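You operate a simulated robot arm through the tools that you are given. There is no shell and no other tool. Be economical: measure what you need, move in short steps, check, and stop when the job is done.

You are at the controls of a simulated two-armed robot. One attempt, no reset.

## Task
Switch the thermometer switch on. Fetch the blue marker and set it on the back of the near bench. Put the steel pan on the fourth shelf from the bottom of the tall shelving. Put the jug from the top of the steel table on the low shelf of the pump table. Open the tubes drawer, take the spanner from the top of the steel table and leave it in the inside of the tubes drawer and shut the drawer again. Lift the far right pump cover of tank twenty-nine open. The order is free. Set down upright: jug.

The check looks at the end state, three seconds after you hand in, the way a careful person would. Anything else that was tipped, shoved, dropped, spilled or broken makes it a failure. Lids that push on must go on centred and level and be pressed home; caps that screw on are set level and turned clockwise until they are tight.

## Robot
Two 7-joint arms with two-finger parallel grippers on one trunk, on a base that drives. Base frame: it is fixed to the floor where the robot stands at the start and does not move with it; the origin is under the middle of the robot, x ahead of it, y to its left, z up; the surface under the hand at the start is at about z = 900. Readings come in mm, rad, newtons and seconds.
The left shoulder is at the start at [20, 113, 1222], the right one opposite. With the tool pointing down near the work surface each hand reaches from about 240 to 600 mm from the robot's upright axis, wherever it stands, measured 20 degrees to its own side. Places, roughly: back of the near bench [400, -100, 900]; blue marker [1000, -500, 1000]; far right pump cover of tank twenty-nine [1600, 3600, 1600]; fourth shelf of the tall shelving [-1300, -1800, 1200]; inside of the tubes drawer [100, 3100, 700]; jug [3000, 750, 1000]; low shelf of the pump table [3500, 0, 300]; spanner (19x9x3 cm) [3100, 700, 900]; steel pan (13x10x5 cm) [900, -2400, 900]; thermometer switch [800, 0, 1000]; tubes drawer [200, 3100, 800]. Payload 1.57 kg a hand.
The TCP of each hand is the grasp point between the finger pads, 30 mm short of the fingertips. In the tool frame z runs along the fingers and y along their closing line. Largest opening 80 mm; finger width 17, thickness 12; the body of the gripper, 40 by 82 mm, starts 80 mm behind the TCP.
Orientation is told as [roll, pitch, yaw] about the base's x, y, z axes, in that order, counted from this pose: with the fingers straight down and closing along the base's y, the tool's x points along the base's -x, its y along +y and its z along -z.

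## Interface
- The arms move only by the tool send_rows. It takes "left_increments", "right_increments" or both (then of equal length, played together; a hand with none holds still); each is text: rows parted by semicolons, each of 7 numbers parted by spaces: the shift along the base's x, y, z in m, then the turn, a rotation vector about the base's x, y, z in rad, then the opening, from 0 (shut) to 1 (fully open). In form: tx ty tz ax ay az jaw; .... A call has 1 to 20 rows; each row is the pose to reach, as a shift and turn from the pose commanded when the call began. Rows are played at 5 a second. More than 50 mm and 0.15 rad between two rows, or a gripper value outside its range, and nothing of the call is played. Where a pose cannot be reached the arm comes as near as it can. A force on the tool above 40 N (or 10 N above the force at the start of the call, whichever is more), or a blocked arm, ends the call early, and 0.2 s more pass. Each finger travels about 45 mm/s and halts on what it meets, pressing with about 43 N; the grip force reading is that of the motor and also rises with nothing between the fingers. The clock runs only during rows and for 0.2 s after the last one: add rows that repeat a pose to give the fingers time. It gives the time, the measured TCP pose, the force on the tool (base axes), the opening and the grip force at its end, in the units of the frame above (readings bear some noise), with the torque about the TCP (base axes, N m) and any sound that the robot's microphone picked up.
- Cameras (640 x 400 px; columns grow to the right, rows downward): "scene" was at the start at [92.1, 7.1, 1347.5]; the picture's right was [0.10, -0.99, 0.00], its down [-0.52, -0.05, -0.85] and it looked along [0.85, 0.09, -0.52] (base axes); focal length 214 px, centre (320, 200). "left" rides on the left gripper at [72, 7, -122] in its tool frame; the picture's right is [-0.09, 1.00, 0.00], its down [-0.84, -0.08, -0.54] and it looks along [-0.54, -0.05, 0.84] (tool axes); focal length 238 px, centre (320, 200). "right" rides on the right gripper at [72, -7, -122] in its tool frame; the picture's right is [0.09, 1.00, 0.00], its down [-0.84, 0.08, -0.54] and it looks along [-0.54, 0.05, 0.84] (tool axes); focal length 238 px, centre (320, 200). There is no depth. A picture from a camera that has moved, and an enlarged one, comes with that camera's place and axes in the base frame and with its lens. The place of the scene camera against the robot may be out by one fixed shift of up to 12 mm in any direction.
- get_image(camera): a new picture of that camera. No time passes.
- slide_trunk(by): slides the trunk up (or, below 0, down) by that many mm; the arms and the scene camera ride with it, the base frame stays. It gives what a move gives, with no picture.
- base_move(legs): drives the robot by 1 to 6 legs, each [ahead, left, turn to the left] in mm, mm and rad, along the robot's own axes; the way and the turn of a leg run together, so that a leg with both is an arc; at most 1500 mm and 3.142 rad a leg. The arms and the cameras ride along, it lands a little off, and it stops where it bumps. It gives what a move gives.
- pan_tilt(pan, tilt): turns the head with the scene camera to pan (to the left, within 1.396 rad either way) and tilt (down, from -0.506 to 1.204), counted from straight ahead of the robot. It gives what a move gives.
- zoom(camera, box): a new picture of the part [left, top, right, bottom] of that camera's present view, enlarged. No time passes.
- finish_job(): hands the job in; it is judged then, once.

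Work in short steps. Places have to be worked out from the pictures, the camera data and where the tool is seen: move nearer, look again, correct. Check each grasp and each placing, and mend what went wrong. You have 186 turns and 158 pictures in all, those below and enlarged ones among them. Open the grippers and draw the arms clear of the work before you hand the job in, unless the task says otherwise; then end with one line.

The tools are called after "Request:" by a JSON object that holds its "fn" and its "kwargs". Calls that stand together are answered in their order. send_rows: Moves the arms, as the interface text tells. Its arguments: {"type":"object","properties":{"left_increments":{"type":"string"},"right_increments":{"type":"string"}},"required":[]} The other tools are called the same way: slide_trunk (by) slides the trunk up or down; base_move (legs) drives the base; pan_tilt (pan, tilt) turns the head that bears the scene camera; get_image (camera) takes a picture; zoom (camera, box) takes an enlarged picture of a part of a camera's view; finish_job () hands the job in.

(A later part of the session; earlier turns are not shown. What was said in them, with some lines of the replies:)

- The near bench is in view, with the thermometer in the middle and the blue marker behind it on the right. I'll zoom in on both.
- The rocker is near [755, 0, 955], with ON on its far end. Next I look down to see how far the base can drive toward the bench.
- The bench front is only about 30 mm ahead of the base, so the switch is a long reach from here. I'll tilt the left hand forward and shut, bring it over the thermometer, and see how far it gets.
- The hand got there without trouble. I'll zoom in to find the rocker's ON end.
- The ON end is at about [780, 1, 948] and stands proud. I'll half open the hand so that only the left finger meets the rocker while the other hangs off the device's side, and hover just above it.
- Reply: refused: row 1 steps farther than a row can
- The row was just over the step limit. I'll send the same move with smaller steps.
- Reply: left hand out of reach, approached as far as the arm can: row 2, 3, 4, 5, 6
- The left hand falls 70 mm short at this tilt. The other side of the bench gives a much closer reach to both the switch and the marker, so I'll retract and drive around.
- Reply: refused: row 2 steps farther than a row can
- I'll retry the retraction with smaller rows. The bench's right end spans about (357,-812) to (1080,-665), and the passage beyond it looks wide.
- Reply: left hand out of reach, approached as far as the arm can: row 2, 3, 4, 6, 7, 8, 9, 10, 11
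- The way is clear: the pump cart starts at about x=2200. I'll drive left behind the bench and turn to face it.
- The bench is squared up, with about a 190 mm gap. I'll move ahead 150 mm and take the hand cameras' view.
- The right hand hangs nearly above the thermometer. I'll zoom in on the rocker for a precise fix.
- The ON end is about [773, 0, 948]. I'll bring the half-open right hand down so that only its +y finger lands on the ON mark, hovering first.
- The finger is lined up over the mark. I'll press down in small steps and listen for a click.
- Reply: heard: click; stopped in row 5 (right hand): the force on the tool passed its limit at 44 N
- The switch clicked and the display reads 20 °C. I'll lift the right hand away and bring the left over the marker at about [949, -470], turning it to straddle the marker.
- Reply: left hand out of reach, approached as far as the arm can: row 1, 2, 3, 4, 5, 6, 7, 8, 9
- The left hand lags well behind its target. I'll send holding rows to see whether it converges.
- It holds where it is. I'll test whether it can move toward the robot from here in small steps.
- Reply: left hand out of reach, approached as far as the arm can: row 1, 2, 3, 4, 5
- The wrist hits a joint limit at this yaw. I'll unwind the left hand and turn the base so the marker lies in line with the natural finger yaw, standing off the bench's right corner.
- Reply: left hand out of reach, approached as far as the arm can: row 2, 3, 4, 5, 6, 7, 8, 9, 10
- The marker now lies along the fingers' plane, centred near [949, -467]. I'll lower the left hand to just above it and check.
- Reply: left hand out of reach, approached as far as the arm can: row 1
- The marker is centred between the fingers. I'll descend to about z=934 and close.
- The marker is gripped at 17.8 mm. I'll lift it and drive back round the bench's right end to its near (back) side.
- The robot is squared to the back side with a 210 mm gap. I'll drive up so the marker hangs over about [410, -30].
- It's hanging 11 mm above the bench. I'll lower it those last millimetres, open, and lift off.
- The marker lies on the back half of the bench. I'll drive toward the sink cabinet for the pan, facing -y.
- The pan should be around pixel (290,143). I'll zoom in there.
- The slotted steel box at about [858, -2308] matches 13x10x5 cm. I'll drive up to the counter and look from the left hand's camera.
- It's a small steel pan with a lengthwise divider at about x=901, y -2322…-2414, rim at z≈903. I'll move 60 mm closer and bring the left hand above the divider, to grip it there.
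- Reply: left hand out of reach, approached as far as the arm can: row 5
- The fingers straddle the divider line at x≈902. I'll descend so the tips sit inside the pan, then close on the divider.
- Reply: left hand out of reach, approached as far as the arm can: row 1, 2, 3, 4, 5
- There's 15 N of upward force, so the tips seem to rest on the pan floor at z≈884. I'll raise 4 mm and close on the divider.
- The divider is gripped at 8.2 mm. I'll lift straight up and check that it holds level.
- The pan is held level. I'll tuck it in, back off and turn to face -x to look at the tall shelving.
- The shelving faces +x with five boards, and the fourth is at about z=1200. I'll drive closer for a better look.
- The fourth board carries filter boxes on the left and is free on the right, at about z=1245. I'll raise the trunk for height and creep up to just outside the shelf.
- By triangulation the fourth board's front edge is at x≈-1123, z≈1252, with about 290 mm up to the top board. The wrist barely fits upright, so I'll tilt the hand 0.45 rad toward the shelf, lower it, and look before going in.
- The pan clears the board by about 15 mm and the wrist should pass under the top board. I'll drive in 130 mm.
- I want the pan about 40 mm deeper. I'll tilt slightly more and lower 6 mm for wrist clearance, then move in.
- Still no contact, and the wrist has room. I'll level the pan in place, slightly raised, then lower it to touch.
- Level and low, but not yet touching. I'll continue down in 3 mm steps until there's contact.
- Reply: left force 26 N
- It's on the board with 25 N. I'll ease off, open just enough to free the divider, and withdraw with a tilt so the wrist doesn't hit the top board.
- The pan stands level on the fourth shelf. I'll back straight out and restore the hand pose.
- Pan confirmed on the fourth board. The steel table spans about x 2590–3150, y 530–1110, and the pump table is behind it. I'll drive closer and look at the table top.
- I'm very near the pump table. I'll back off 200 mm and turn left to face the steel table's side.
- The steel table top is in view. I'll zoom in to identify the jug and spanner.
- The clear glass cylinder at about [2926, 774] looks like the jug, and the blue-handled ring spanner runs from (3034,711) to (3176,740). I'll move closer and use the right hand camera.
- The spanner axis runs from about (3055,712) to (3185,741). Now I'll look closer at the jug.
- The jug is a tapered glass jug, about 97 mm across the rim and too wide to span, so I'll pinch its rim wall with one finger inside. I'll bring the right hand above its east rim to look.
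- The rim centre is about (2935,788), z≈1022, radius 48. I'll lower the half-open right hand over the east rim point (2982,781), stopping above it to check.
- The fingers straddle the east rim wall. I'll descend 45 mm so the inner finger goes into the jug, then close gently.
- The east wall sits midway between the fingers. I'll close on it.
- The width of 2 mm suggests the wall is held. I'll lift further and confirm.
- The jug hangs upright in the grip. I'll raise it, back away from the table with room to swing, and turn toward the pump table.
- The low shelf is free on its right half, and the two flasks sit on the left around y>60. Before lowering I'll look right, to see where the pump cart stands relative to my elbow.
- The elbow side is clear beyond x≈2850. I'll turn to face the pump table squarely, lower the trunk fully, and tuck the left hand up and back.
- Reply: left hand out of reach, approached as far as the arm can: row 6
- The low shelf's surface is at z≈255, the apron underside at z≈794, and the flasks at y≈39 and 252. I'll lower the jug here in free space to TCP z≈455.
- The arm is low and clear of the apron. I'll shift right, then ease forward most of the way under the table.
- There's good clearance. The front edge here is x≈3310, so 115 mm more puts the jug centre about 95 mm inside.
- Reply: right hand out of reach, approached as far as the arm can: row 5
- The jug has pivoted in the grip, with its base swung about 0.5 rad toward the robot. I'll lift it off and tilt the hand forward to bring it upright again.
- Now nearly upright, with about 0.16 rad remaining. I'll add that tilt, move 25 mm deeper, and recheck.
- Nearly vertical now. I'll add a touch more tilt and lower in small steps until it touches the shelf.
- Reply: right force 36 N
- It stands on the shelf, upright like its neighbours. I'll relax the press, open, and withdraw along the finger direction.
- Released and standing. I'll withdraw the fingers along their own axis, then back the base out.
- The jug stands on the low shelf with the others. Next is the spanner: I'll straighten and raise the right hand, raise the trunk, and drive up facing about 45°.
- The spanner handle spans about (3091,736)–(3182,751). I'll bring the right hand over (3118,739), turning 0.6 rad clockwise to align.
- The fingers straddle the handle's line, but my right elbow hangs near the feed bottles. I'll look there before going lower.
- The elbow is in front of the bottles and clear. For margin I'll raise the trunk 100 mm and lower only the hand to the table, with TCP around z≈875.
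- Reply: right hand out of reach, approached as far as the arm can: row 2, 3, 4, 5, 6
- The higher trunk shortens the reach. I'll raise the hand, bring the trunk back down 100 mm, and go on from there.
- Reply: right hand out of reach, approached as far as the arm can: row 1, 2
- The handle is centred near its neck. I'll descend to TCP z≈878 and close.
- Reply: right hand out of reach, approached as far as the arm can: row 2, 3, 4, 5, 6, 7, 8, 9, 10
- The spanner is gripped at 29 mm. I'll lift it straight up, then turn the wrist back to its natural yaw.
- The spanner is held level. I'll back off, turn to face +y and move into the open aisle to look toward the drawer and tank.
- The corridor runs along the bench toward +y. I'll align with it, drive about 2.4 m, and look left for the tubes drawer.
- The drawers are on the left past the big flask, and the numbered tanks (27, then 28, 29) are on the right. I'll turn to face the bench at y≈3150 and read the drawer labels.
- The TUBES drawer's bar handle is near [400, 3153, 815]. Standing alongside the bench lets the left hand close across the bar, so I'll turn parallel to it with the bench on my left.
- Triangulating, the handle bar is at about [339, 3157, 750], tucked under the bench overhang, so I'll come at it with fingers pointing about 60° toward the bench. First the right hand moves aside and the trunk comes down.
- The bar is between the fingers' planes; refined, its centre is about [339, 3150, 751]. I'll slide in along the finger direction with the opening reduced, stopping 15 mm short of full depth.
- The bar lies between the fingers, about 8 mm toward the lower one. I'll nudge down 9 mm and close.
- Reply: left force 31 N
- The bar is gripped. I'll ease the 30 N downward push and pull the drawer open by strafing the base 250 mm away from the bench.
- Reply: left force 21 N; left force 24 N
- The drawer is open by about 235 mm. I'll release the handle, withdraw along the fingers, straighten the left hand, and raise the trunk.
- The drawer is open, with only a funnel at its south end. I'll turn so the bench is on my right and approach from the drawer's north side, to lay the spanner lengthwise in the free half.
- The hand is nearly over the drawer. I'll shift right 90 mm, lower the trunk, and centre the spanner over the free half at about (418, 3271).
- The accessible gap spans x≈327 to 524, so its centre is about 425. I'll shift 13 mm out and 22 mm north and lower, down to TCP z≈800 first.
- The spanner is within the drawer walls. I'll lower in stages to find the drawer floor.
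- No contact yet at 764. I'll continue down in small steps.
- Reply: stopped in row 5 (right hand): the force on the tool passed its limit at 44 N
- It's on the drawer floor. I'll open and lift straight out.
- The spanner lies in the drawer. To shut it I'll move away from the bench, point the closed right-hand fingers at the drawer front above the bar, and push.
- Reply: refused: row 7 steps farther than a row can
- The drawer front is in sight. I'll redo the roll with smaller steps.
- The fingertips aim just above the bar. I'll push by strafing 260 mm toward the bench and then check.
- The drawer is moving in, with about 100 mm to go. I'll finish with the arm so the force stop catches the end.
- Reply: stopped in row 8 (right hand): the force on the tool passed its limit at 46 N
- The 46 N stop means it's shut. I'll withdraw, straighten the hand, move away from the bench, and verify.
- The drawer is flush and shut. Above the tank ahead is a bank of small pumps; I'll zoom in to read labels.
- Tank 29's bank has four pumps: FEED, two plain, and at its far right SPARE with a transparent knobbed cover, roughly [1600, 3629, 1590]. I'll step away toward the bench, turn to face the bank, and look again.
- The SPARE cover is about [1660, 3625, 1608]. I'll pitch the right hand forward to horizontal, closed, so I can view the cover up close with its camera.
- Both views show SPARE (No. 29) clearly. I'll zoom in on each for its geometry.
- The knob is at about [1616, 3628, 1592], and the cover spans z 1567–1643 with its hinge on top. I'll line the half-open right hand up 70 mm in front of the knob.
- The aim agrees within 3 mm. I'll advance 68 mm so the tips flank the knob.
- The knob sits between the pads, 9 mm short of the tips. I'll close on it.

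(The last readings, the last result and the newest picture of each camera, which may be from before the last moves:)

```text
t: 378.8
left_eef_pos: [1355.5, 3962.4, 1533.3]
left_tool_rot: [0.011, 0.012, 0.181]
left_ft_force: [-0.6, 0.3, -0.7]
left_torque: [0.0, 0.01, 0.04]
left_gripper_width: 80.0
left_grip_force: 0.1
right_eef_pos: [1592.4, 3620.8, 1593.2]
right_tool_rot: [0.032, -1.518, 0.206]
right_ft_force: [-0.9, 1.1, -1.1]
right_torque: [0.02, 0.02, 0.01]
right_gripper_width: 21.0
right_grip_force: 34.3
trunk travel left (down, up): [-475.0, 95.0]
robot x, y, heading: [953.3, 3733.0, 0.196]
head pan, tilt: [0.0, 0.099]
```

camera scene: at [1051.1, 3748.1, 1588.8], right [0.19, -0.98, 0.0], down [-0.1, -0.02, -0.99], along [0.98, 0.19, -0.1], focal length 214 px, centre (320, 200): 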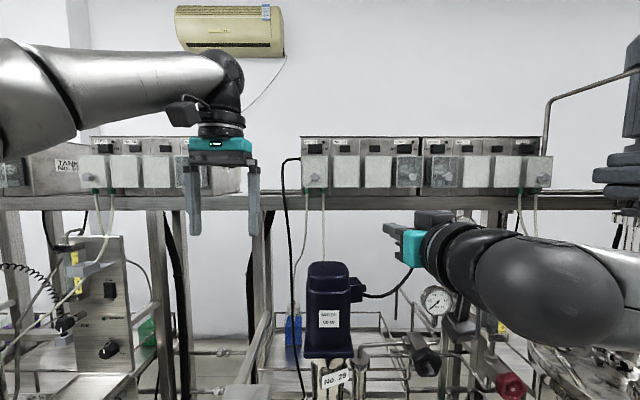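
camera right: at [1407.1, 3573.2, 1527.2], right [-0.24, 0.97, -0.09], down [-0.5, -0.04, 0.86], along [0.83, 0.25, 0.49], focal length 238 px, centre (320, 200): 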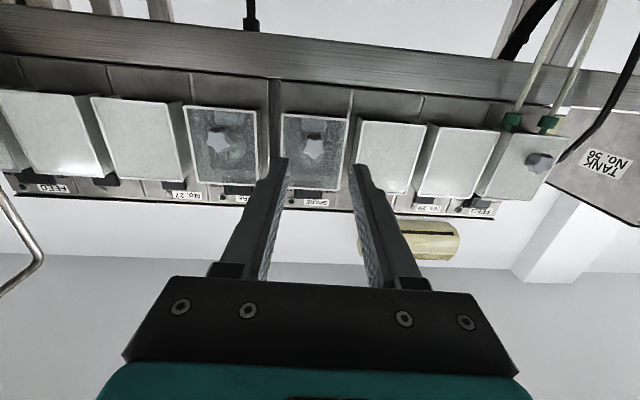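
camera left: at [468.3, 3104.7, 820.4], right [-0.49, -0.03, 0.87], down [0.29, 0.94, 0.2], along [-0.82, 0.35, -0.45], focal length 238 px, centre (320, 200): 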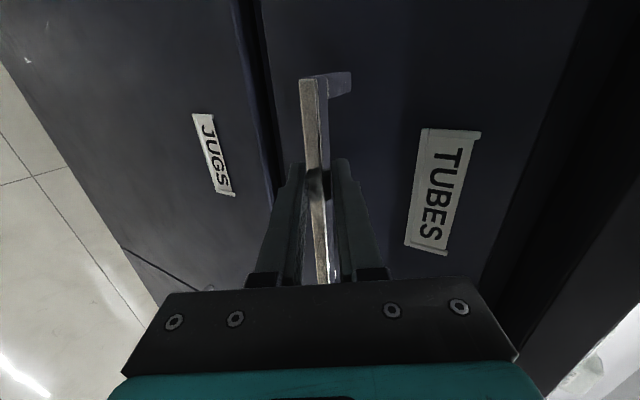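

The knob is gripped at 21 mm. I'll start the opening arc, about 20° about the top hinge, turning the hand with the cover and checking the force.

Request:
{"fn": "send_rows", "kwargs": {"right_increments": "-0.005 -0.001 0.004 -0.017 0.085 0 0; -0.01 -0.002 0.009 -0.035 0.17 0 0; -0.0152 -0.0031 0.015 -0.052 0.255 0 0; -0.0152 -0.0031 0.015 -0.052 0.255 0 0"}}

Request:
{"fn": "zoom", "kwargs": {"camera": "scene", "box": [340, 110, 480, 220]}}

```text
t: 379.8
left_eef_pos: [1355.8, 3962.8, 1532.8]
left_tool_rot: [0.009, 0.011, 0.183]
left_ft_force: [-0.1, 0.5, 0.3]
left_torque: [-0.03, 0.01, 0.03]
left_gripper_width: 80.1
left_grip_force: 0.1
right_eef_pos: [1577.5, 3618.3, 1607.7]
right_tool_rot: [0.033, -1.253, 0.208]
right_ft_force: [-0.3, 0.6, 0.2]
right_torque: [0.0, 0.0, 0.0]
right_gripper_width: 0.1
right_grip_force: 20.9
trunk travel left (down, up): [-475.0, 95.0]
robot x, y, heading: [953.6, 3731.0, 0.193]
head pan, tilt: [0.0, 0.099]
```

```text
3.64 times, centred on (410, 165) of scene
camera zoom: at [1049.5, 3749.1, 1588.8], right [0.19, -0.98, 0.0], down [-0.1, -0.02, -1.0], along [0.98, 0.19, -0.1], focal length 780 px, centre (-7, 327)
```

zoom: 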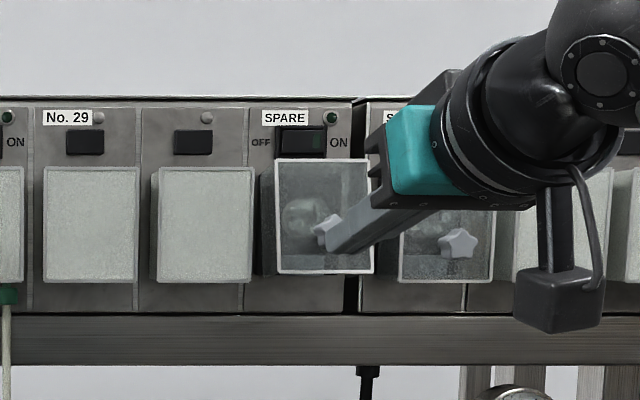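

The pads slipped off the knob, but the cover has swung partly open, so the hinge sits behind the top edge. I'll back off, level the closed fingers, and come in under the cover's bottom edge to push it up.

Request:
{"fn": "send_rows", "kwargs": {"right_increments": "-0.03 -0.006 0 0 0 0 0; -0.06 -0.012 0 0.016 -0.08 0 0; -0.06 -0.012 -0.03 0.04 -0.2 0 0; -0.06 -0.012 -0.058 0.066 -0.323 0 0; -0.06 -0.012 -0.058 0.066 -0.323 0 0"}}

Request:
{"fn": "zoom", "kwargs": {"camera": "scene", "box": [340, 110, 480, 220]}}

Request:
{"fn": "zoom", "kwargs": {"camera": "right", "box": [200, 60, 440, 240]}}

```text
t: 381.0
left_eef_pos: [1355.7, 3962.1, 1534.1]
left_tool_rot: [0.01, 0.012, 0.181]
left_ft_force: [0.3, -1.0, 0.2]
left_torque: [-0.04, -0.01, -0.01]
left_gripper_width: 80.1
left_grip_force: 0.0
right_eef_pos: [1518.1, 3604.2, 1553.8]
right_tool_rot: [-3.135, -1.553, -2.909]
right_ft_force: [0.6, -0.4, -1.4]
right_torque: [-0.01, -0.03, 0.01]
right_gripper_width: 0.0
right_grip_force: 21.0
trunk travel left (down, up): [-475.0, 95.0]
robot x, y, heading: [955.9, 3731.1, 0.19]
head pan, tilt: [0.0, 0.099]
```

```text
3.64 times, centred on (410, 165) of scene
camera zoom: at [1050.4, 3748.2, 1588.9], right [0.19, -0.98, 0.0], down [-0.1, -0.02, -0.99], along [0.98, 0.19, -0.1], focal length 780 px, centre (-7, 327)
```

zoom: 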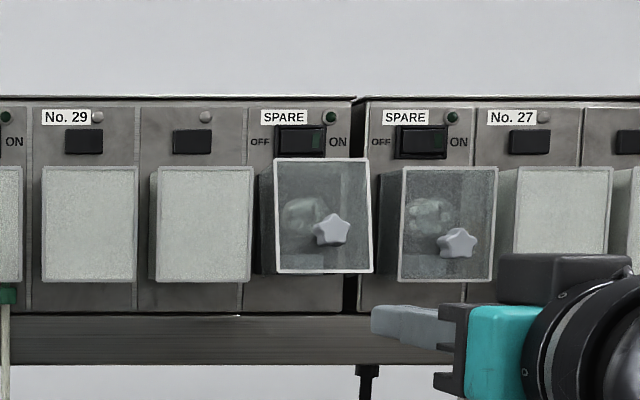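

```text
2.22 times, centred on (320, 150) of right
camera zoom: at [1402.3, 3568.5, 1479.7], right [-0.23, 0.97, -0.09], down [-0.56, -0.06, 0.83], along [0.8, 0.25, 0.55], focal length 530 px, centre (320, 311)
```

zoom: 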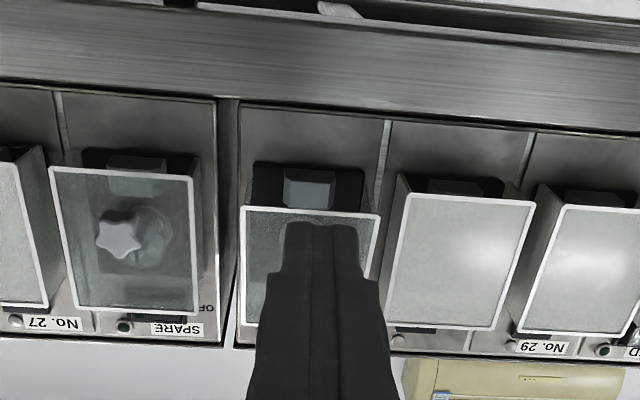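

The cover stays part-open by itself, with its bottom edge at z≈1573. I'll slide the closed fingers 78 mm in beneath it and begin lifting.

Request:
{"fn": "send_rows", "kwargs": {"right_increments": "0.03 0.006 -0.002 0 0 0 0; 0.06 0.012 -0.002 0 0 0 0; 0.078 0.017 -0.002 0 0 0 0; 0.078 0.017 0.01 0 0 0 0; 0.074 0.016 0.022 0 0 0 0; 0.068 0.015 0.035 0 0 0 0; 0.066 0.0145 0.045 0 0 0 0; 0.066 0.0145 0.055 0 0 0 0"}}

Request:
{"fn": "zoom", "kwargs": {"camera": "scene", "box": [340, 110, 480, 220]}}

```text
t: 382.8
left_eef_pos: [1352.9, 3960.0, 1534.7]
left_tool_rot: [0.009, 0.009, 0.182]
left_ft_force: [0.9, -0.4, 0.4]
left_torque: [0.01, 0.03, -0.01]
left_gripper_width: 79.9
left_grip_force: 0.1
right_eef_pos: [1579.8, 3615.8, 1603.9]
right_tool_rot: [-3.037, -1.563, -3.009]
right_ft_force: [-22.9, -4.0, -19.6]
right_torque: [-0.15, 0.66, -0.03]
right_gripper_width: 0.1
right_grip_force: 20.9
trunk travel left (down, up): [-475.0, 95.0]
robot x, y, heading: [957.4, 3729.6, 0.189]
head pan, tilt: [0.0, 0.099]
```

```text
3.64 times, centred on (410, 165) of scene
camera zoom: at [1045.8, 3746.3, 1588.9], right [0.19, -0.98, 0.0], down [-0.09, -0.02, -1.0], along [0.98, 0.19, -0.1], focal length 780 px, centre (-7, 327)
```

zoom: 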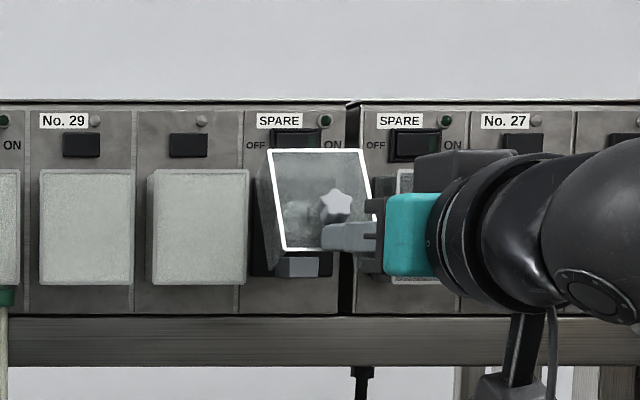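

The cover is rising. There's an inward contact force, so I'll ease out 12 mm while continuing upward.

Request:
{"fn": "send_rows", "kwargs": {"right_increments": "-0.008 -0.0015 0.004 0 0 0 0; -0.013 -0.0025 0.014 0 0 0 0; -0.014 -0.003 0.026 0 0 0 0; -0.014 -0.003 0.038 0 0 0 0; -0.014 -0.003 0.05 0 0 0 0"}}

Request:
{"fn": "zoom", "kwargs": {"camera": "scene", "box": [340, 90, 480, 200]}}

```text
t: 384.0
left_eef_pos: [1354.1, 3961.5, 1535.9]
left_tool_rot: [0.01, 0.012, 0.18]
left_ft_force: [0.1, -0.6, -0.5]
left_torque: [0.0, -0.02, 0.04]
left_gripper_width: 80.1
left_grip_force: 0.1
right_eef_pos: [1565.4, 3615.0, 1657.6]
right_tool_rot: [-3.126, -1.55, -2.918]
right_ft_force: [-6.0, -2.1, 0.7]
right_torque: [0.0, -0.1, -0.03]
right_gripper_width: 0.0
right_grip_force: 21.0
trunk travel left (down, up): [-475.0, 95.0]
robot x, y, heading: [955.1, 3731.6, 0.193]
head pan, tilt: [0.0, 0.099]
```

```text
3.64 times, centred on (410, 145) of scene
camera zoom: at [1048.5, 3747.4, 1589.0], right [0.19, -0.98, 0.0], down [-0.1, -0.02, -1.0], along [0.98, 0.19, -0.1], focal length 780 px, centre (-7, 400)
```

zoom: 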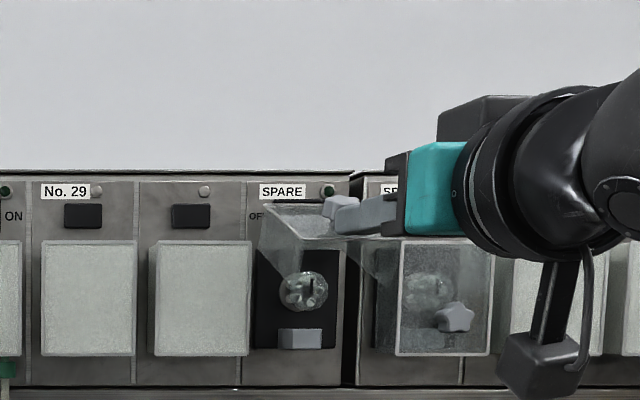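

It's about 75° open, with the pump head exposed. I'll continue up another 45 mm to bring it past horizontal.

Request:
{"fn": "send_rows", "kwargs": {"right_increments": "0.002 0 0.01 0 0 0 0; 0.006 0.001 0.02 0 0 0 0; 0.01 0.002 0.03 0 0 0 0; 0.014 0.003 0.04 0 0 0 0; 0.018 0.004 0.05 0 0 0 0"}}

Request:
{"fn": "zoom", "kwargs": {"camera": "scene", "box": [340, 80, 480, 190]}}

```text
t: 385.2
left_eef_pos: [1360.6, 3962.6, 1531.5]
left_tool_rot: [0.008, 0.016, 0.184]
left_ft_force: [-0.2, 0.2, -0.7]
left_torque: [0.0, 0.02, 0.02]
left_gripper_width: 80.1
left_grip_force: 0.1
right_eef_pos: [1592.3, 3621.7, 1703.6]
right_tool_rot: [-3.042, -1.558, -3.002]
right_ft_force: [0.3, 0.0, -0.9]
right_torque: [0.02, 0.0, -0.03]
right_gripper_width: 0.0
right_grip_force: 21.3
trunk travel left (down, up): [-475.0, 95.0]
robot x, y, heading: [958.8, 3730.9, 0.187]
head pan, tilt: [0.0, 0.099]
```

```text
3.64 times, centred on (410, 135) of scene
camera zoom: at [1054.4, 3749.5, 1588.6], right [0.19, -0.98, 0.0], down [-0.1, -0.02, -0.99], along [0.98, 0.19, -0.1], focal length 780 px, centre (-7, 436)
```

zoom: 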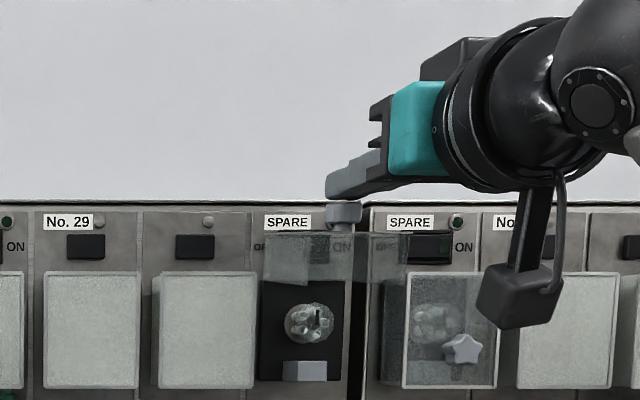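

The cover now stands about horizontal and stays there, with my fingers above it. To open it fully I'll go back out, under its front edge, and nudge it up some more.

Request:
{"fn": "send_rows", "kwargs": {"right_increments": "-0.045 -0.009 0.004 0 0 0 0; -0.095 -0.019 0.004 0 0 0 0; -0.095 -0.019 -0.04 0 0 0 0; -0.095 -0.019 -0.08 0 0 0 0; -0.055 -0.011 -0.08 0 0 0 0; -0.018 -0.0036 -0.08 0 0 0 0; -0.018 -0.0036 -0.06 0 0 0 0; -0.016 -0.003 -0.045 0 0 0 0; -0.014 -0.003 -0.03 0 0 0 0; -0.012 -0.0025 -0.018 0 0 0 0"}}

Request:
{"fn": "zoom", "kwargs": {"camera": "scene", "box": [340, 80, 480, 190]}}

```text
refused: row 2 steps farther than a row can; nothing moved
```

```text
3.64 times, centred on (410, 135) of scene
camera zoom: at [1054.4, 3749.5, 1588.6], right [0.19, -0.98, 0.0], down [-0.1, -0.02, -0.99], along [0.98, 0.19, -0.1], focal length 780 px, centre (-7, 436)
```

zoom: 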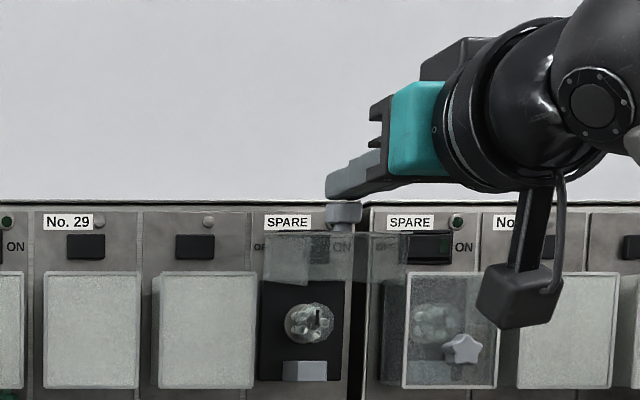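

Request:
{"fn": "send_rows", "kwargs": {"right_increments": "-0.045 -0.009 0.004 0 0 0 0; -0.09 -0.018 0.004 0 0 0 0; -0.095 -0.019 -0.04 0 0 0 0; -0.095 -0.019 -0.08 0 0 0 0; -0.055 -0.011 -0.08 0 0 0 0; -0.018 -0.0036 -0.08 0 0 0 0; -0.018 -0.0036 -0.06 0 0 0 0; -0.016 -0.003 -0.045 0 0 0 0; -0.014 -0.003 -0.03 0 0 0 0; -0.012 -0.0025 -0.018 0 0 0 0"}}

Request:
{"fn": "zoom", "kwargs": {"camera": "scene", "box": [340, 80, 480, 190]}}

```text
t: 387.2
left_eef_pos: [1356.0, 3960.8, 1533.7]
left_tool_rot: [0.01, 0.013, 0.182]
left_ft_force: [-0.9, 0.4, 0.1]
left_torque: [-0.01, 0.0, 0.0]
left_gripper_width: 80.1
left_grip_force: 0.0
right_eef_pos: [1578.0, 3615.2, 1658.5]
right_tool_rot: [-0.065, -1.548, 0.299]
right_ft_force: [-0.4, -0.8, -4.7]
right_torque: [0.05, 0.1, -0.04]
right_gripper_width: 0.0
right_grip_force: 21.2
trunk travel left (down, up): [-475.0, 95.0]
robot x, y, heading: [960.9, 3732.8, 0.189]
head pan, tilt: [0.0, 0.099]
stopped in row 10 (right hand): the force on the tool passed its limit at 83 N (the readings are from after the stop); the commanded pose is now the measured one
```

```text
3.64 times, centred on (410, 135) of scene
camera zoom: at [1050.4, 3747.8, 1588.9], right [0.19, -0.98, 0.0], down [-0.1, -0.02, -0.99], along [0.98, 0.19, -0.1], focal length 780 px, centre (-7, 436)
```

zoom: 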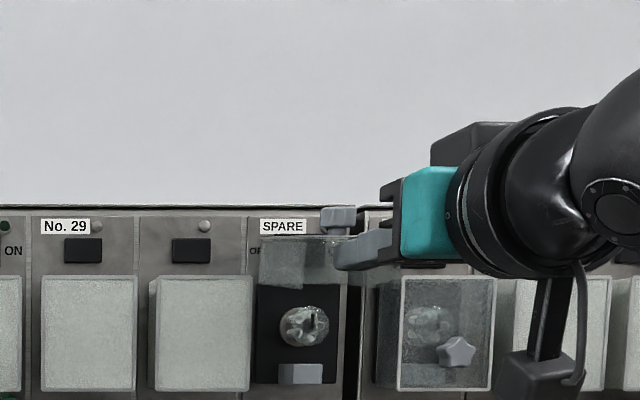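

The sudden force says the cover is at its open stop. I'll lower slightly, withdraw the hand outward and check that it stays open.

Request:
{"fn": "send_rows", "kwargs": {"right_increments": "0 0 -0.01 0 0 0 0; 0 0 -0.03 0 0 0 0; -0.04 -0.008 -0.03 0 0 0 0; -0.08 -0.016 -0.03 0 0 0 0; -0.12 -0.024 -0.03 0 0 0 0; -0.16 -0.032 -0.03 0 0 0 0; -0.2 -0.04 -0.03 0 0 0 0.5; -0.2 -0.04 -0.03 0 0 0 1"}}

Request:
{"fn": "base_move", "kwargs": {"legs": [[-250, 0, 0]]}}

Request:
{"fn": "get_image", "kwargs": {"camera": "scene"}}

Request:
{"fn": "zoom", "kwargs": {"camera": "scene", "box": [300, 130, 440, 230]}}

```text
t: 389.0
left_eef_pos: [1356.9, 3961.1, 1534.0]
left_tool_rot: [0.009, 0.013, 0.182]
left_ft_force: [-0.3, -0.1, 0.0]
left_torque: [-0.02, 0.03, 0.0]
left_gripper_width: 79.9
left_grip_force: 0.0
right_eef_pos: [1378.6, 3571.4, 1628.6]
right_tool_rot: [-0.092, -1.551, 0.329]
right_ft_force: [-0.8, -0.5, 0.3]
right_torque: [-0.01, 0.0, -0.01]
right_gripper_width: 48.3
right_grip_force: 0.1
trunk travel left (down, up): [-475.0, 95.0]
robot x, y, heading: [956.5, 3733.3, 0.189]
head pan, tilt: [0.0, 0.099]
```

```text
t: 390.8
left_eef_pos: [1109.1, 3914.0, 1532.9]
left_tool_rot: [0.011, 0.013, 0.184]
left_ft_force: [0.0, -0.2, -0.4]
left_torque: [0.02, -0.04, 0.01]
left_gripper_width: 79.8
left_grip_force: 0.0
right_eef_pos: [1132.0, 3524.8, 1631.1]
right_tool_rot: [-0.081, -1.551, 0.316]
right_ft_force: [0.0, 0.5, -0.2]
right_torque: [-0.03, 0.03, 0.01]
right_gripper_width: 79.9
right_grip_force: 0.0
trunk travel left (down, up): [-475.0, 95.0]
robot x, y, heading: [711.5, 3684.6, 0.191]
head pan, tilt: [0.0, 0.099]
```

```text
11 pictures are left
camera scene: at [802.9, 3700.1, 1588.9], right [0.19, -0.98, 0.0], down [-0.1, -0.02, -1.0], along [0.98, 0.19, -0.1], focal length 214 px, centre (320, 200)
```

scene: 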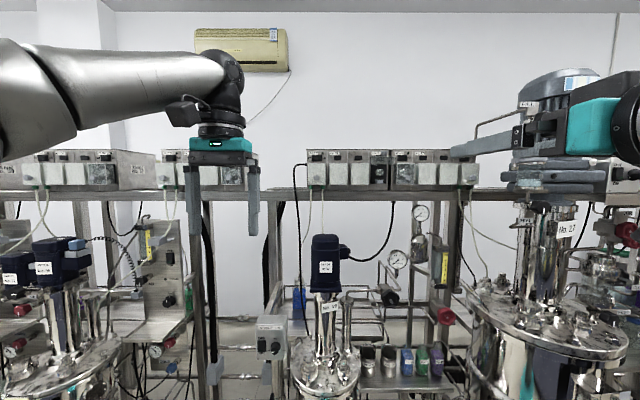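

```text
4.00 times, centred on (370, 180) of scene
camera zoom: at [802.9, 3700.1, 1588.9], right [0.19, -0.98, 0.0], down [-0.1, -0.02, -1.0], along [0.98, 0.19, -0.1], focal length 858 px, centre (120, 280)
```

zoom: 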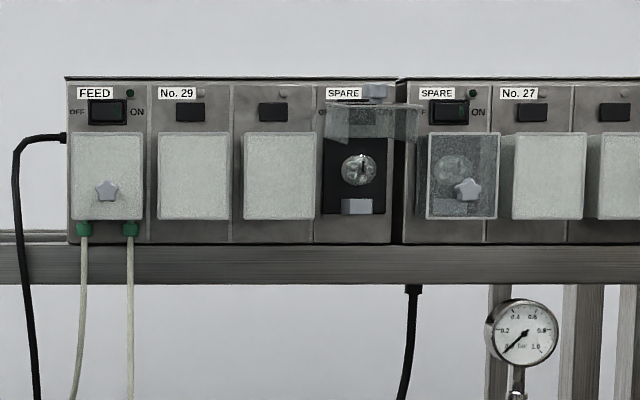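

All six jobs check out: the cover of the far-right pump (SPARE) on No. 29 stays open, both grippers are open, and the arms are clear. I'm handing in.

Request:
{"fn": "finish_job", "kwargs": {}}

```text
The job is handed in.
```

I finished all six tasks and handed the job in: the thermometer is on, the blue marker is on the back of the near bench, and the steel pan is on the fourth shelf. The jug stands upright on the pump table's low shelf, the spanner is in the shut tubes drawer, and the far right pump cover of tank twenty-nine is open.
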